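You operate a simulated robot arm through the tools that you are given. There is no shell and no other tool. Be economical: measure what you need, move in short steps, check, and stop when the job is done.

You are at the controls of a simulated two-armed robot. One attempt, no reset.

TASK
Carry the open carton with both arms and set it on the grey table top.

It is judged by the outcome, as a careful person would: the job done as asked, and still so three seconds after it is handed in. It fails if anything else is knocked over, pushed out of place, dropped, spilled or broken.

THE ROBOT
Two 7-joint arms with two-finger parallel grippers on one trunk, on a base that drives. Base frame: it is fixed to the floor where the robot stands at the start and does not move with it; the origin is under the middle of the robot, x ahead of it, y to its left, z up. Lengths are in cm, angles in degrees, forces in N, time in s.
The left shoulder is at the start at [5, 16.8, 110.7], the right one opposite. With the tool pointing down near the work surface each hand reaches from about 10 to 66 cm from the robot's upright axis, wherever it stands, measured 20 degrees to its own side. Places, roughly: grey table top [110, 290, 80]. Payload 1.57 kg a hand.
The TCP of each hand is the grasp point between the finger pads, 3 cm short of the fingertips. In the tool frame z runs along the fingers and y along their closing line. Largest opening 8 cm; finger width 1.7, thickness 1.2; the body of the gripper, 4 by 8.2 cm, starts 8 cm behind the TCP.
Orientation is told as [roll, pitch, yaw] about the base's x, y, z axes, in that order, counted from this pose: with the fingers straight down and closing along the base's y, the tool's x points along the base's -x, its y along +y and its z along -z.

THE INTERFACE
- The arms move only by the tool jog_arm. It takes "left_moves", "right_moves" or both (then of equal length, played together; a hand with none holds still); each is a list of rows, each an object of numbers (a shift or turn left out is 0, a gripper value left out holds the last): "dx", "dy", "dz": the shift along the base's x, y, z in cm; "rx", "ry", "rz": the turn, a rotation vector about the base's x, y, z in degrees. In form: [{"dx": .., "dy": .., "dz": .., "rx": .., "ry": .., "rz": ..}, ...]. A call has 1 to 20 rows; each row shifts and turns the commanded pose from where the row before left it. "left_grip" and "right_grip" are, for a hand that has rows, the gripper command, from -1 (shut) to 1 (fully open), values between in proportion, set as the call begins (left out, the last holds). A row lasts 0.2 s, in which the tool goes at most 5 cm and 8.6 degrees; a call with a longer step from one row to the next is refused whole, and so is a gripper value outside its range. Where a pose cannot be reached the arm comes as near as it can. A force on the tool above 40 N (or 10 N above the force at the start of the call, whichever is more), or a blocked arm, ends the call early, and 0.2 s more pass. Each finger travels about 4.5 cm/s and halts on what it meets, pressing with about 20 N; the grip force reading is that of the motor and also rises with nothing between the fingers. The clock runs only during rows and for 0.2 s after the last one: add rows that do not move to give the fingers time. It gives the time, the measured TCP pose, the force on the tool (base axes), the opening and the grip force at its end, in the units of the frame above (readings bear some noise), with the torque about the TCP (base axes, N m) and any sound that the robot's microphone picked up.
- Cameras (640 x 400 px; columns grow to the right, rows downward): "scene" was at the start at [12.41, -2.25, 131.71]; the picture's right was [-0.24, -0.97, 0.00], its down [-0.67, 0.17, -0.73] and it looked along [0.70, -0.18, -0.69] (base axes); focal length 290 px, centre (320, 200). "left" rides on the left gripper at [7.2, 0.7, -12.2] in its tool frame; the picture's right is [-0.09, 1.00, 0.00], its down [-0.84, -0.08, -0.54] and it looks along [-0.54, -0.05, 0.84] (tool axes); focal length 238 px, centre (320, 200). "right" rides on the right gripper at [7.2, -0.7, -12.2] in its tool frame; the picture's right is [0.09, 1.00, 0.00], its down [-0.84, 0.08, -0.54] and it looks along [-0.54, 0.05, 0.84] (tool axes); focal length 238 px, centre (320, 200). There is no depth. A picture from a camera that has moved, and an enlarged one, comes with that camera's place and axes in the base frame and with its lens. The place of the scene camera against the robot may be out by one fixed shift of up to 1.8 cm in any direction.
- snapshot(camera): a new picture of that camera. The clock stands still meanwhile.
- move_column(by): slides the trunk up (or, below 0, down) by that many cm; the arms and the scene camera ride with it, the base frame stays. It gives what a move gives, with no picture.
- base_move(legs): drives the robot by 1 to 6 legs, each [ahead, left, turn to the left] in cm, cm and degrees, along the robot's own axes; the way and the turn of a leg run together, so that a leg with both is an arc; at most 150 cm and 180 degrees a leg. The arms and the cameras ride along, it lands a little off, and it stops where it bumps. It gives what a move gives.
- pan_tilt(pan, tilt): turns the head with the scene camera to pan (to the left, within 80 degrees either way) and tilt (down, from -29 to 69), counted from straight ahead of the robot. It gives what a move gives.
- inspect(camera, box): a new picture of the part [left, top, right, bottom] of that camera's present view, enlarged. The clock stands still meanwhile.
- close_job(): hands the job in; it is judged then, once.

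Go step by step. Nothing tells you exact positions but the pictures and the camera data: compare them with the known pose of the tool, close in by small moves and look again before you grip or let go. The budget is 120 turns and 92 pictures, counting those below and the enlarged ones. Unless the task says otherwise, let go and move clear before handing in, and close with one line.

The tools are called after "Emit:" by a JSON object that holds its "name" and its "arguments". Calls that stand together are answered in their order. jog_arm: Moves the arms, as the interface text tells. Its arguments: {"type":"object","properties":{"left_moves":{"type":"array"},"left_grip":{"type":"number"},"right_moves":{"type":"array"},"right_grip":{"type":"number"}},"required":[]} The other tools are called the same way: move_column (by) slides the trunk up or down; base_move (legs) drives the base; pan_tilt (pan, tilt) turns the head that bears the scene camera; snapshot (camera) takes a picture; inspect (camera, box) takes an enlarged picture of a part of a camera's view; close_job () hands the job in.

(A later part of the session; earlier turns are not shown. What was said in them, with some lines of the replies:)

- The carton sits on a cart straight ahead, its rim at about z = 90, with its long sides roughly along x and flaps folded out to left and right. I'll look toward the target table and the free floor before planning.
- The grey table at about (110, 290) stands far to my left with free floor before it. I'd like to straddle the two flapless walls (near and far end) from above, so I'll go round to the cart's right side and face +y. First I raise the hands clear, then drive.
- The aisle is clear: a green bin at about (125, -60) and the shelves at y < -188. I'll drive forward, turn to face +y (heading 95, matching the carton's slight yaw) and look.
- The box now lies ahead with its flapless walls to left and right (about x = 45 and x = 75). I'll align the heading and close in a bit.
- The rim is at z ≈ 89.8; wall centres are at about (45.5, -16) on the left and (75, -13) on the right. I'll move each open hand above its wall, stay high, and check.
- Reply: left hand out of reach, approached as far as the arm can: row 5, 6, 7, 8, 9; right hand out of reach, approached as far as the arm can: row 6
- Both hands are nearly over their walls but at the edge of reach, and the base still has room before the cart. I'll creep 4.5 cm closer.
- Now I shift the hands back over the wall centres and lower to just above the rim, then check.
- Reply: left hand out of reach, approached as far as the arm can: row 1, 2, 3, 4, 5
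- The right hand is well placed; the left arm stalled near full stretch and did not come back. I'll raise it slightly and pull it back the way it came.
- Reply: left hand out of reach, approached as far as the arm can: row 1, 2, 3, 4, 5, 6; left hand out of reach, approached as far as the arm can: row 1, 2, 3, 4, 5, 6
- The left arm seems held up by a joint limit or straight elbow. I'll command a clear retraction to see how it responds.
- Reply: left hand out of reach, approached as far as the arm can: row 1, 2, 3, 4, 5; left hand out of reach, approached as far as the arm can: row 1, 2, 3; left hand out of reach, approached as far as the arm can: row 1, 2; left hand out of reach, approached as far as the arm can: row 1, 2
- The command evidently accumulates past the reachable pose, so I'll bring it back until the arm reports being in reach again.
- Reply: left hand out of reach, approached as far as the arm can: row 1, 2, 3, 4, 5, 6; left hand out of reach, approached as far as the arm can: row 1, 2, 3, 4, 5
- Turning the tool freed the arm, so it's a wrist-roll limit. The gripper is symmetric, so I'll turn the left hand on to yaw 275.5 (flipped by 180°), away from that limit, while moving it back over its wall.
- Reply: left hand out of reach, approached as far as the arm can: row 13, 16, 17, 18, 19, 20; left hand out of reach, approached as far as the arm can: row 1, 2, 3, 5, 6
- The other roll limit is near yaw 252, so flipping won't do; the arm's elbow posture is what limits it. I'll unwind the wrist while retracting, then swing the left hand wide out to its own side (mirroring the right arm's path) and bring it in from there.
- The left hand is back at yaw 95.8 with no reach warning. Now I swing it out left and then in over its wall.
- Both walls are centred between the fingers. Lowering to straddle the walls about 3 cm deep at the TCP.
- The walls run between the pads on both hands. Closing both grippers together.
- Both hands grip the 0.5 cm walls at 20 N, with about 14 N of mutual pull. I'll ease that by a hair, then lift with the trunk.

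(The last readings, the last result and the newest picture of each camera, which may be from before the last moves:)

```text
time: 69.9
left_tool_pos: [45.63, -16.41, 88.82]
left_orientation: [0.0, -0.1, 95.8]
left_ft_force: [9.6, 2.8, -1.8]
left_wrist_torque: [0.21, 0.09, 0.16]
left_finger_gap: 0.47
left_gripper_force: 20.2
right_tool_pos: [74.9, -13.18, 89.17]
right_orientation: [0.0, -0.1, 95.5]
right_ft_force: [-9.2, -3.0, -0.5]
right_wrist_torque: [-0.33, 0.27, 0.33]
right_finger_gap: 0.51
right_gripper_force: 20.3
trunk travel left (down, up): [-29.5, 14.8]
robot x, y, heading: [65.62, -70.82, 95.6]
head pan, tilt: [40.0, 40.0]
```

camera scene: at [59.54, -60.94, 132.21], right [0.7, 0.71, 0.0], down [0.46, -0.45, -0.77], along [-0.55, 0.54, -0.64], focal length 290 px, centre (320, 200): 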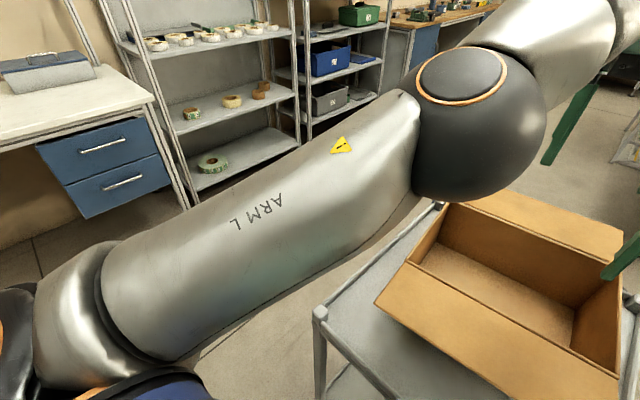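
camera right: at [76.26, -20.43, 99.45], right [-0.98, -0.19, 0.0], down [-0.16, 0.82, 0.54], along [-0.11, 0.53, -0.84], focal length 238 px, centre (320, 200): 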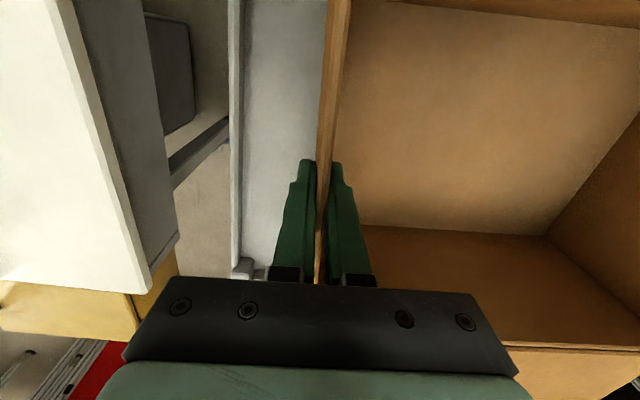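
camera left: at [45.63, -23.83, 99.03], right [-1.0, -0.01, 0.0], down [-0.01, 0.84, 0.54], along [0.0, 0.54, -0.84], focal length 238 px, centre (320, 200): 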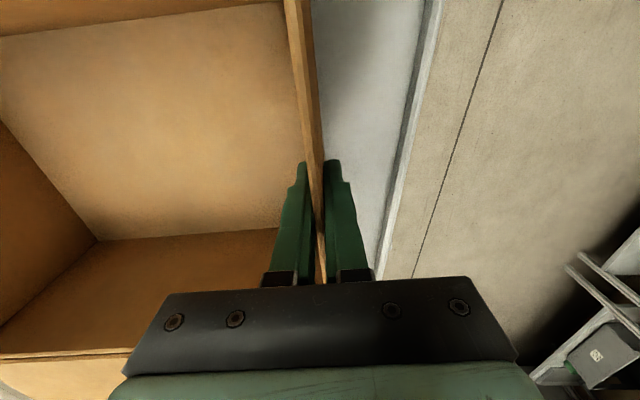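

Emit:
{"name": "move_column", "arguments": {"by": 10}}

Emit:
{"name": "pan_tilt", "arguments": {"pan": 0, "tilt": 50}}

Emit:
{"name": "snapshot", "arguments": {"camera": "scene"}}

```text
time: 71.2
left_tool_pos: [45.61, -16.54, 98.9]
left_orientation: [0.1, -0.1, 95.9]
left_ft_force: [8.9, 3.1, -1.9]
left_wrist_torque: [0.02, 0.04, 0.15]
left_finger_gap: 0.47
left_gripper_force: 19.5
right_tool_pos: [75.01, -13.09, 99.04]
right_orientation: [0.0, 0.0, 95.5]
right_ft_force: [-8.8, -2.9, -0.4]
right_wrist_torque: [-0.09, 0.27, 0.3]
right_finger_gap: 0.51
right_gripper_force: 19.6
trunk travel left (down, up): [-39.5, 4.8]
robot x, y, heading: [65.97, -70.43, 95.4]
head pan, tilt: [40.0, 40.0]
```

```text
time: 72.3
left_tool_pos: [45.55, -16.59, 98.9]
left_orientation: [0.1, -0.1, 95.9]
left_ft_force: [8.5, 2.6, -1.3]
left_wrist_torque: [-0.07, 0.0, 0.21]
left_finger_gap: 0.48
left_gripper_force: 19.9
right_tool_pos: [74.99, -13.15, 99.2]
right_orientation: [0.0, 0.0, 95.5]
right_ft_force: [-7.7, -3.0, 0.1]
right_wrist_torque: [0.08, 0.24, 0.3]
right_finger_gap: 0.5
right_gripper_force: 19.5
trunk travel left (down, up): [-39.5, 4.8]
robot x, y, heading: [65.75, -70.43, 95.7]
head pan, tilt: [0.0, 50.0]
```

```text
64 pictures are left
camera scene: at [64.86, -59.21, 142.78], right [1.0, 0.1, 0.0], down [0.07, -0.76, -0.64], along [-0.06, 0.64, -0.77], focal length 290 px, centre (320, 200)
```

scene: 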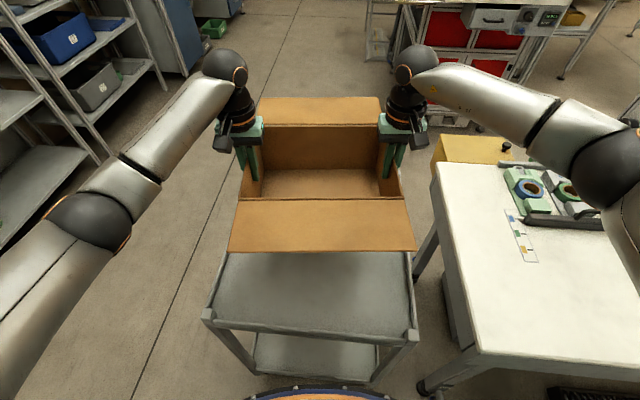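

The carton is lifted level (very light) and held by both hands. I'll back away from the cart, square up, and slide left into the open corridor at x ≈ -20.

Emit:
{"name": "base_move", "arguments": {"legs": [[-45, 0, 0], [0, 0, -5.5], [0, 88, 0]]}}

Emit:
{"name": "pan_tilt", "arguments": {"pan": 0, "tilt": 35}}

Emit:
{"name": "snapshot", "arguments": {"camera": "scene"}}

```text
time: 83.2
left_tool_pos: [-31.26, -59.8, 98.87]
left_orientation: [0.0, -0.2, 90.0]
left_ft_force: [5.7, 2.0, -1.9]
left_wrist_torque: [0.0, 0.0, 0.2]
left_finger_gap: 0.46
left_gripper_force: 19.8
right_tool_pos: [-1.8, -59.49, 99.24]
right_orientation: [0.0, -0.1, 89.6]
right_ft_force: [-5.5, -2.9, -0.3]
right_wrist_torque: [0.02, 0.27, 0.33]
right_finger_gap: 0.49
right_gripper_force: 19.4
trunk travel left (down, up): [-39.5, 4.8]
robot x, y, heading: [-16.85, -115.56, 89.4]
head pan, tilt: [0.0, 50.0]
```

```text
time: 83.9
left_tool_pos: [-31.33, -59.78, 98.95]
left_orientation: [0.1, -0.1, 90.0]
left_ft_force: [0.0, 1.3, -2.5]
left_wrist_torque: [-0.11, -0.06, 0.14]
left_finger_gap: 0.49
left_gripper_force: 20.2
right_tool_pos: [-1.86, -59.44, 99.17]
right_orientation: [0.0, 0.0, 89.7]
right_ft_force: [0.0, -1.8, -0.6]
right_wrist_torque: [0.11, 0.23, 0.36]
right_finger_gap: 0.5
right_gripper_force: 20.5
trunk travel left (down, up): [-39.5, 4.8]
robot x, y, heading: [-16.96, -115.55, 89.5]
head pan, tilt: [0.0, 35.0]
```

```text
63 pictures are left
camera scene: at [-16.51, -103.07, 144.95], right [1.0, -0.01, 0.0], down [0.0, -0.57, -0.82], along [0.01, 0.82, -0.57], focal length 290 px, centre (320, 200)
```

scene: 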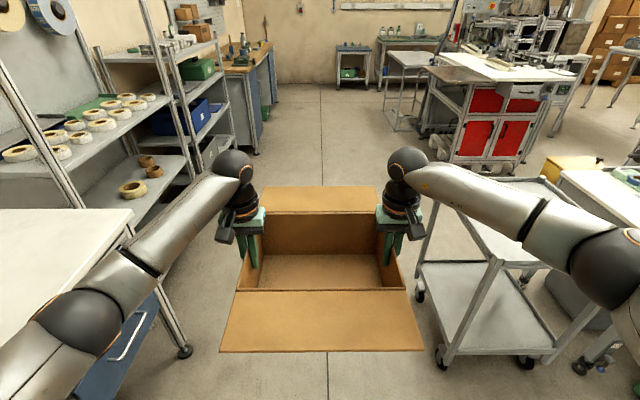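

The corridor ahead is clear on both sides (bench at x < -78, cart at x > 38). Driving ahead 250 cm along y, then I'll look at the table.

Emit:
{"name": "base_move", "arguments": {"legs": [[150, 0, 0], [110, 0, 0]]}}

Emit:
{"name": "pan_tilt", "arguments": {"pan": -40, "tilt": 25}}

Emit:
{"name": "snapshot", "arguments": {"camera": "scene"}}

```text
time: 96.5
left_tool_pos: [-34.55, 196.98, 98.9]
left_orientation: [0.1, -0.1, 91.2]
left_ft_force: [-0.5, 2.1, -2.5]
left_wrist_torque: [0.0, -0.01, 0.14]
left_finger_gap: 0.46
left_gripper_force: 19.7
right_tool_pos: [-5.2, 197.94, 99.11]
right_orientation: [0.1, 0.1, 90.8]
right_ft_force: [-1.0, -1.4, -0.2]
right_wrist_torque: [-0.03, 0.25, 0.33]
right_finger_gap: 0.48
right_gripper_force: 20.4
trunk travel left (down, up): [-39.5, 4.8]
robot x, y, heading: [-19.29, 141.6, 91.1]
head pan, tilt: [0.0, 35.0]
```

```text
time: 97.5
left_tool_pos: [-34.64, 196.93, 98.89]
left_orientation: [0.1, -0.2, 91.2]
left_ft_force: [-1.6, 2.0, -1.7]
left_wrist_torque: [-0.06, -0.05, 0.14]
left_finger_gap: 0.49
left_gripper_force: 19.4
right_tool_pos: [-5.11, 197.86, 99.1]
right_orientation: [0.0, 0.0, 90.8]
right_ft_force: [-0.4, -1.9, -1.4]
right_wrist_torque: [0.02, 0.22, 0.36]
right_finger_gap: 0.48
right_gripper_force: 19.9
trunk travel left (down, up): [-39.5, 4.8]
robot x, y, heading: [-18.86, 141.36, 91.0]
head pan, tilt: [-40.0, 25.0]
```

```text
62 pictures are left
camera scene: at [-12.95, 152.35, 146.53], right [0.78, -0.63, 0.0], down [-0.27, -0.33, -0.91], along [0.57, 0.7, -0.42], focal length 290 px, centre (320, 200)
```

scene: 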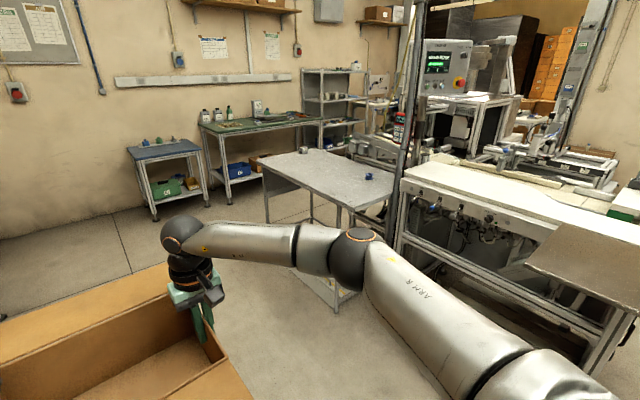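

The grey table spans about x 84–135, y 248–353, with small items only near its right edge. I'll approach from its -x side: drive to y ≈ 312, turn to heading 0, and set the box at about (107, 312).

Emit:
{"name": "move_column", "arguments": {"by": 3}}

Emit:
{"name": "base_move", "arguments": {"legs": [[150, -8, 0], [19, 0, 0], [0, 0, -91]]}}

Emit:
{"name": "pan_tilt", "arguments": {"pan": 0, "tilt": 35}}

Emit:
{"name": "snapshot", "arguments": {"camera": "scene"}}

```text
time: 98.3
left_tool_pos: [-34.59, 197.02, 101.81]
left_orientation: [0.1, 0.0, 91.2]
left_ft_force: [-1.2, 1.2, -2.4]
left_wrist_torque: [0.08, -0.02, 0.18]
left_finger_gap: 0.46
left_gripper_force: 19.8
right_tool_pos: [-5.17, 197.92, 102.26]
right_orientation: [0.0, 0.0, 91.0]
right_ft_force: [1.3, -1.9, 0.3]
right_wrist_torque: [-0.09, 0.21, 0.3]
right_finger_gap: 0.5
right_gripper_force: 19.8
trunk travel left (down, up): [-42.5, 1.8]
robot x, y, heading: [-19.33, 141.34, 91.1]
head pan, tilt: [-40.0, 25.0]
```

```text
refused: leg 1 is longer than a leg can be; nothing moved
```

```text
time: 99.3
left_tool_pos: [-34.57, 196.98, 101.88]
left_orientation: [0.1, -0.1, 91.2]
left_ft_force: [0.2, 2.5, -2.0]
left_wrist_torque: [0.1, -0.03, 0.16]
left_finger_gap: 0.48
left_gripper_force: 19.9
right_tool_pos: [-5.21, 197.84, 102.1]
right_orientation: [0.0, 0.0, 90.8]
right_ft_force: [0.1, -1.4, -1.0]
right_wrist_torque: [-0.13, 0.24, 0.32]
right_finger_gap: 0.49
right_gripper_force: 19.6
trunk travel left (down, up): [-42.5, 1.8]
robot x, y, heading: [-19.25, 141.61, 91.0]
head pan, tilt: [0.0, 35.0]
```

```text
61 pictures are left
camera scene: at [-18.89, 154.01, 147.96], right [1.0, 0.01, 0.0], down [0.01, -0.57, -0.82], along [-0.01, 0.82, -0.57], focal length 290 px, centre (320, 200)
```

scene: 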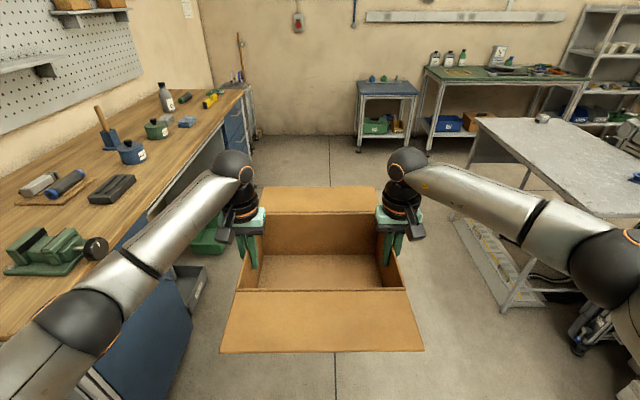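

That leg was just over the length limit; nothing moved. The way ahead is clear, so I'll split it.

Emit:
{"name": "base_move", "arguments": {"legs": [[100, -8, 0], [70, 0, 0], [0, 0, -91]]}}

Emit:
{"name": "snapshot", "arguments": {"camera": "scene"}}

```text
time: 111.9
left_tool_pos: [42.53, 325.1, 101.91]
left_orientation: [0.0, -0.1, -1.2]
left_ft_force: [1.1, 1.5, -2.3]
left_wrist_torque: [-0.06, 0.1, 0.16]
left_finger_gap: 0.46
left_gripper_force: 20.2
right_tool_pos: [42.03, 295.55, 102.06]
right_orientation: [0.1, 0.1, -1.6]
right_ft_force: [-2.0, -1.2, -0.4]
right_wrist_torque: [0.24, -0.09, 0.28]
right_finger_gap: 0.49
right_gripper_force: 19.5
trunk travel left (down, up): [-42.5, 1.8]
robot x, y, heading: [-13.27, 312.03, -1.8]
head pan, tilt: [0.0, 35.0]
```

```text
60 pictures are left
camera scene: at [-0.53, 311.32, 147.95], right [-0.03, -1.0, 0.0], down [-0.57, 0.02, -0.82], along [0.82, -0.02, -0.57], focal length 290 px, centre (320, 200)
```

scene: 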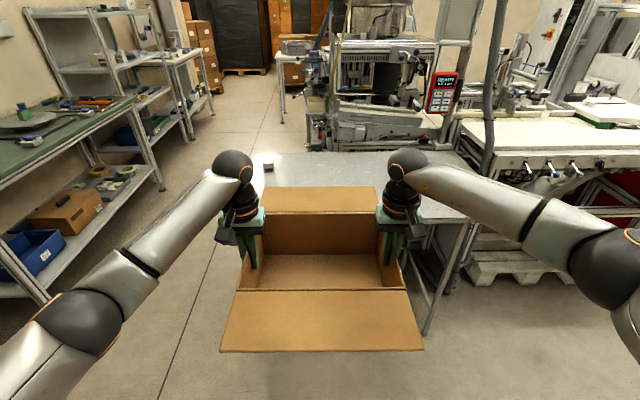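

The table lies ahead; using the stated centre (110, 290) and views, I'll aim the box centre at about (107, 298), clear of the small items. First shift right and approach part way.

Emit:
{"name": "base_move", "arguments": {"legs": [[0, -12, 1.7], [45, 0, 0]]}}

Emit:
{"name": "snapshot", "arguments": {"camera": "scene"}}

Emit:
{"name": "snapshot", "arguments": {"camera": "left"}}

Emit:
{"name": "snapshot", "arguments": {"camera": "right"}}

```text
time: 116.0
left_tool_pos: [86.52, 315.23, 101.85]
left_orientation: [0.0, -0.1, 0.9]
left_ft_force: [1.7, 1.5, -1.0]
left_wrist_torque: [-0.08, 0.03, 0.17]
left_finger_gap: 0.49
left_gripper_force: 20.2
right_tool_pos: [87.33, 285.68, 102.09]
right_orientation: [0.0, 0.0, 0.7]
right_ft_force: [-1.3, -0.7, -2.0]
right_wrist_torque: [0.2, 0.0, 0.31]
right_finger_gap: 0.5
right_gripper_force: 19.8
trunk travel left (down, up): [-42.5, 1.8]
robot x, y, heading: [30.68, 300.2, 0.7]
head pan, tilt: [0.0, 35.0]
```

```text
59 pictures are left
camera scene: at [44.08, 299.85, 147.95], right [0.01, -1.0, 0.0], down [-0.57, -0.01, -0.82], along [0.82, 0.01, -0.57], focal length 290 px, centre (320, 200)
```

scene: 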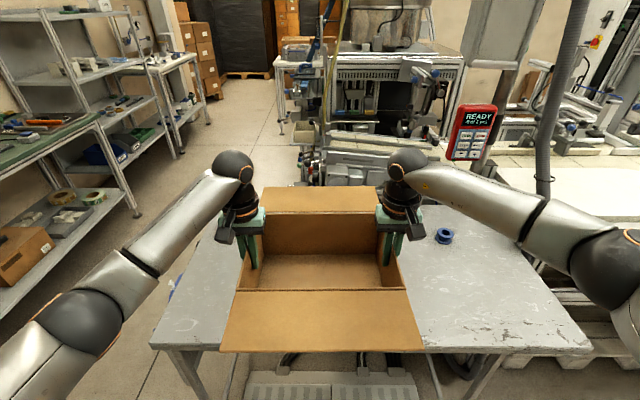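

```text
58 pictures are left
camera left: at [79.21, 315.73, 114.04], right [0.08, 1.0, 0.0], down [0.84, -0.06, 0.54], along [0.54, -0.04, -0.84], focal length 238 px, centre (320, 200)
```

left: 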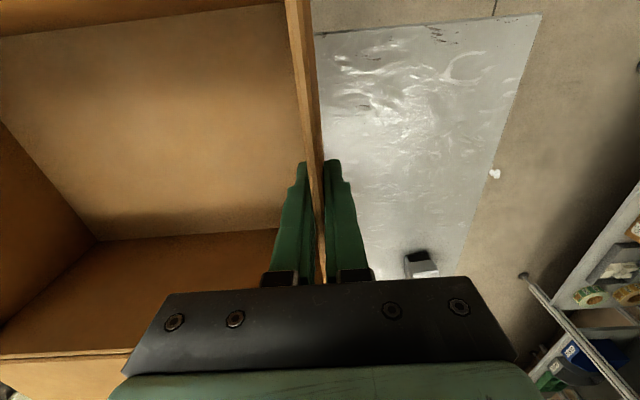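

```text
57 pictures are left
camera right: at [80.02, 284.89, 114.4], right [-0.1, 0.99, 0.0], down [0.84, 0.09, 0.54], along [0.54, 0.06, -0.84], focal length 238 px, centre (320, 200)
```

right: 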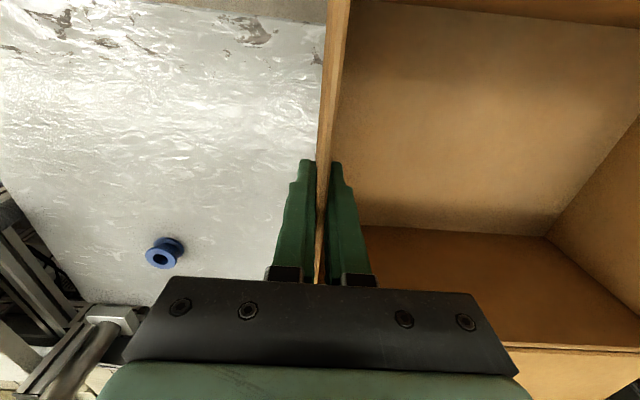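

Left edge of the table is at y ≈ 341, near edge x ≈ 78; the small items at (118, 333) and (117, 258) are clear of the body's y range 285–315. Going 17 cm further and then lowering most of the way.

Emit:
{"name": "base_move", "arguments": {"legs": [[17, 0, 0]]}}

Emit:
{"name": "move_column", "arguments": {"by": -6}}

Emit:
{"name": "snapshot", "arguments": {"camera": "scene"}}

Emit:
{"name": "snapshot", "arguments": {"camera": "right"}}

Emit:
{"name": "snapshot", "arguments": {"camera": "left"}}

```text
time: 117.5
left_tool_pos: [103.8, 315.53, 101.87]
left_orientation: [0.2, 0.0, 1.1]
left_ft_force: [1.4, 0.7, -1.5]
left_wrist_torque: [-0.07, 0.0, 0.1]
left_finger_gap: 0.48
left_gripper_force: 20.2
right_tool_pos: [104.63, 286.09, 102.12]
right_orientation: [-0.1, 0.0, 0.8]
right_ft_force: [-1.6, -0.3, -1.3]
right_wrist_torque: [0.22, 0.02, 0.28]
right_finger_gap: 0.49
right_gripper_force: 20.1
trunk travel left (down, up): [-42.5, 1.8]
robot x, y, heading: [48.13, 299.99, 1.0]
head pan, tilt: [0.0, 35.0]
```

```text
time: 118.5
left_tool_pos: [103.85, 315.66, 96.01]
left_orientation: [0.1, -0.1, 1.2]
left_ft_force: [1.1, 1.4, -0.7]
left_wrist_torque: [-0.14, 0.09, 0.12]
left_finger_gap: 0.47
left_gripper_force: 19.6
right_tool_pos: [104.7, 285.95, 96.13]
right_orientation: [0.1, 0.0, 0.7]
right_ft_force: [-1.5, -1.2, -0.9]
right_wrist_torque: [0.21, -0.09, 0.31]
right_finger_gap: 0.5
right_gripper_force: 19.7
trunk travel left (down, up): [-36.5, 7.8]
robot x, y, heading: [48.31, 300.26, 0.6]
head pan, tilt: [0.0, 35.0]
```

```text
56 pictures are left
camera scene: at [61.39, 300.09, 141.96], right [0.01, -1.0, 0.0], down [-0.57, -0.01, -0.82], along [0.82, 0.01, -0.57], focal length 290 px, centre (320, 200)
```

scene: 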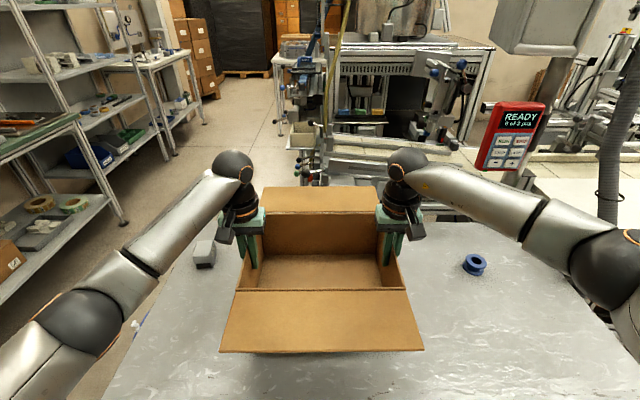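

```text
55 pictures are left
camera right: at [97.39, 285.23, 108.44], right [-0.11, 0.99, 0.0], down [0.84, 0.09, 0.54], along [0.54, 0.06, -0.84], focal length 238 px, centre (320, 200)
```

right: 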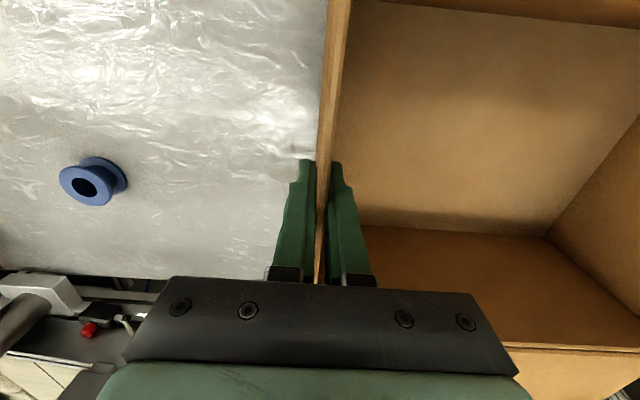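

```text
54 pictures are left
camera left: at [96.51, 316.06, 108.08], right [0.07, 1.0, 0.0], down [0.84, -0.06, 0.54], along [0.54, -0.04, -0.84], focal length 238 px, centre (320, 200)
```

left: 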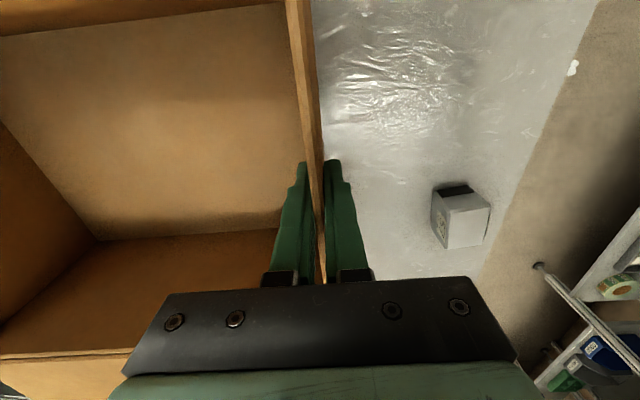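

Clear on both sides. Lowering in small steps and watching the vertical force for contact.

Emit:
{"name": "move_column", "arguments": {"by": -3}}

Emit:
{"name": "move_column", "arguments": {"by": -1}}

Emit:
{"name": "snapshot", "arguments": {"camera": "left"}}

```text
time: 119.2
left_tool_pos: [103.69, 315.53, 93.4]
left_orientation: [0.0, -0.7, 1.1]
left_ft_force: [3.2, 2.9, 21.2]
left_wrist_torque: [-0.13, -0.07, 0.14]
left_finger_gap: 0.49
left_gripper_force: 20.0
right_tool_pos: [104.62, 285.94, 93.64]
right_orientation: [0.0, -0.6, 0.7]
right_ft_force: [1.9, -3.9, 21.5]
right_wrist_torque: [-0.29, -0.05, 0.34]
right_finger_gap: 0.49
right_gripper_force: 20.1
trunk travel left (down, up): [-33.5, 10.8]
robot x, y, heading: [47.65, 299.73, 0.5]
head pan, tilt: [0.0, 35.0]
```

```text
time: 119.8
left_tool_pos: [103.45, 315.63, 92.19]
left_orientation: [0.1, -0.3, 1.1]
left_ft_force: [-1.2, 3.5, 18.6]
left_wrist_torque: [-0.89, -0.06, 0.11]
left_finger_gap: 0.5
left_gripper_force: 19.4
right_tool_pos: [104.42, 286.2, 92.34]
right_orientation: [0.0, -0.3, 0.9]
right_ft_force: [-1.0, -4.2, 19.9]
right_wrist_torque: [0.01, -0.13, 0.36]
right_finger_gap: 0.47
right_gripper_force: 19.9
trunk travel left (down, up): [-32.5, 11.8]
robot x, y, heading: [48.07, 299.92, 0.4]
head pan, tilt: [0.0, 35.0]
```

```text
53 pictures are left
camera left: at [96.22, 316.05, 104.31], right [0.07, 1.0, 0.0], down [0.83, -0.06, 0.55], along [0.55, -0.04, -0.84], focal length 238 px, centre (320, 200)
```

left: 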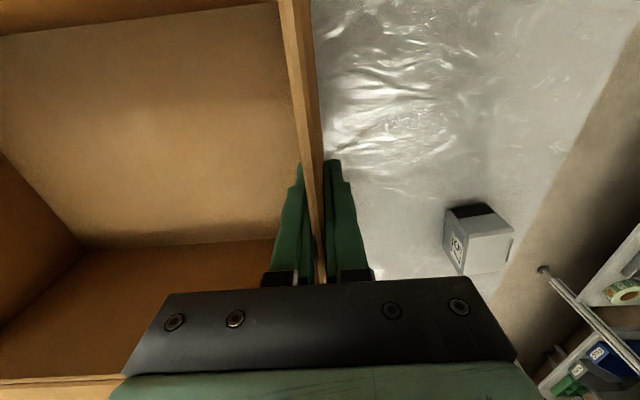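

The carton is resting on the table (both hands feel ~20 N upward). I'll relieve the press slightly, then open both grippers.

Emit:
{"name": "move_column", "arguments": {"by": 0.5}}

Emit:
{"name": "jog_arm", "arguments": {"left_moves": [{}, {}, {}, {}, {}, {}], "right_moves": [{}, {}, {}, {}, {}, {}], "left_grip": 0.6, "right_grip": 0.6}}

Emit:
{"name": "snapshot", "arguments": {"camera": "left"}}

Emit:
{"name": "snapshot", "arguments": {"camera": "right"}}

```text
time: 120.3
left_tool_pos: [103.7, 315.67, 92.15]
left_orientation: [0.2, 0.0, 1.2]
left_ft_force: [1.5, 2.7, 1.3]
left_wrist_torque: [-1.1, -0.13, -0.01]
left_finger_gap: 0.49
left_gripper_force: 20.7
right_tool_pos: [104.43, 286.04, 92.53]
right_orientation: [-0.1, 0.1, 0.8]
right_ft_force: [-3.1, -2.4, 2.5]
right_wrist_torque: [0.4, -0.35, 0.27]
right_finger_gap: 0.48
right_gripper_force: 20.1
trunk travel left (down, up): [-33.0, 11.3]
robot x, y, heading: [48.22, 300.02, 0.7]
head pan, tilt: [0.0, 35.0]
```

```text
time: 121.7
left_tool_pos: [103.76, 315.68, 92.5]
left_orientation: [0.1, -0.2, 1.0]
left_ft_force: [0.3, -0.2, -0.7]
left_wrist_torque: [-0.02, -0.01, -0.01]
left_finger_gap: 6.37
left_gripper_force: 0.1
right_tool_pos: [104.72, 286.05, 92.71]
right_orientation: [0.0, 0.1, 0.8]
right_ft_force: [-0.4, 0.2, 0.1]
right_wrist_torque: [-0.01, 0.0, 0.01]
right_finger_gap: 6.42
right_gripper_force: 0.0
trunk travel left (down, up): [-33.0, 11.3]
robot x, y, heading: [48.31, 300.08, 0.6]
head pan, tilt: [0.0, 35.0]
```

```text
52 pictures are left
camera left: at [96.51, 316.06, 104.58], right [0.07, 1.0, 0.0], down [0.84, -0.06, 0.54], along [0.54, -0.04, -0.84], focal length 238 px, centre (320, 200)
```

left: 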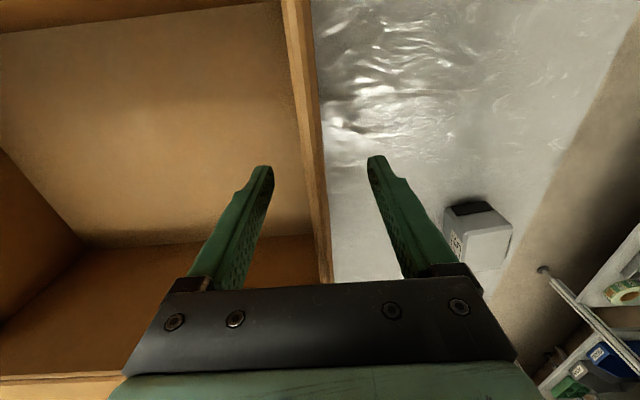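

```text
51 pictures are left
camera right: at [97.39, 285.22, 104.94], right [-0.11, 0.99, 0.0], down [0.84, 0.09, 0.54], along [0.54, 0.06, -0.84], focal length 238 px, centre (320, 200)
```

right: 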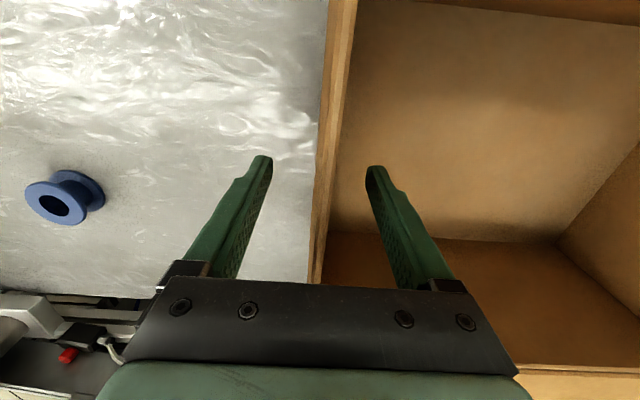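

Both walls are free and the carton stands still. Raising the hands straight up with the trunk, then backing off.

Emit:
{"name": "move_column", "arguments": {"by": 11}}

Emit:
{"name": "jog_arm", "arguments": {"left_moves": [{"dz": 1.5}, {"dz": 1.5}, {}], "right_moves": [{"dz": 1.5}, {"dz": 1.5}, {}]}}

Emit:
{"name": "snapshot", "arguments": {"camera": "scene"}}

```text
time: 123.1
left_tool_pos: [103.8, 315.61, 103.42]
left_orientation: [0.1, -0.1, 1.1]
left_ft_force: [0.3, -0.3, -0.3]
left_wrist_torque: [0.01, 0.01, 0.01]
left_finger_gap: 6.42
left_gripper_force: 0.1
right_tool_pos: [104.58, 286.08, 103.71]
right_orientation: [0.0, 0.0, 0.8]
right_ft_force: [-0.3, -0.8, 0.6]
right_wrist_torque: [0.01, 0.03, -0.04]
right_finger_gap: 6.42
right_gripper_force: 0.1
trunk travel left (down, up): [-44.0, 0.3]
robot x, y, heading: [48.47, 299.79, 0.6]
head pan, tilt: [0.0, 35.0]
```

```text
time: 123.9
left_tool_pos: [103.93, 315.56, 106.36]
left_orientation: [0.3, -0.1, 1.1]
left_ft_force: [-0.6, 0.8, -0.7]
left_wrist_torque: [0.01, -0.02, -0.01]
left_finger_gap: 6.4
left_gripper_force: 0.2
right_tool_pos: [104.73, 286.08, 106.66]
right_orientation: [0.1, 0.0, 0.7]
right_ft_force: [0.2, -0.8, -0.5]
right_wrist_torque: [0.0, -0.02, 0.0]
right_finger_gap: 6.42
right_gripper_force: 0.1
trunk travel left (down, up): [-44.0, 0.3]
robot x, y, heading: [48.06, 300.15, 0.9]
head pan, tilt: [0.0, 35.0]
```

```text
50 pictures are left
camera scene: at [61.41, 300.09, 149.46], right [0.01, -1.0, 0.0], down [-0.57, -0.01, -0.82], along [0.82, 0.01, -0.57], focal length 290 px, centre (320, 200)
```

scene: 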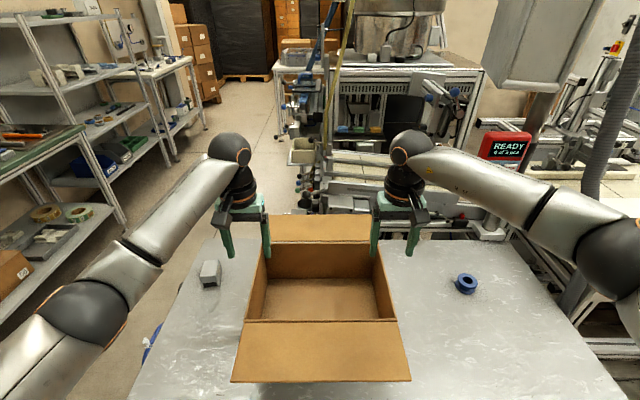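

The hands are clear above the rim and the carton stays put. Backing away straight and taking one last look.

Emit:
{"name": "base_move", "arguments": {"legs": [[-50, 0, 0]]}}

Emit:
{"name": "snapshot", "arguments": {"camera": "scene"}}

```text
time: 126.9
left_tool_pos: [53.11, 314.94, 106.48]
left_orientation: [0.1, -0.2, 1.1]
left_ft_force: [0.9, -0.1, -1.0]
left_wrist_torque: [0.02, -0.02, -0.02]
left_finger_gap: 6.39
left_gripper_force: 0.0
right_tool_pos: [53.8, 285.61, 106.62]
right_orientation: [-0.1, -0.1, 0.7]
right_ft_force: [-0.1, 0.3, 1.0]
right_wrist_torque: [0.01, 0.01, 0.03]
right_finger_gap: 6.37
right_gripper_force: 0.2
trunk travel left (down, up): [-44.0, 0.3]
robot x, y, heading: [-2.92, 299.38, 0.6]
head pan, tilt: [0.0, 35.0]
```

```text
49 pictures are left
camera scene: at [10.43, 299.42, 149.46], right [0.01, -1.0, 0.0], down [-0.57, -0.01, -0.82], along [0.82, 0.01, -0.57], focal length 290 px, centre (320, 200)
```

scene: 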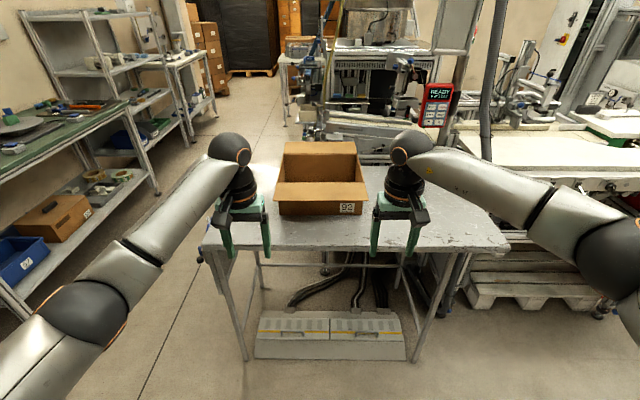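

The carton stands upright and fully on the grey table top, with both hands empty and the robot clear of it. I'm handing in.

Emit:
{"name": "close_job", "arguments": {}}

```text
The job is handed in.
```

The open carton was carried with both arms and set upright on the grey table top. The hands are empty and clear, and I saw nothing else moved or knocked over.
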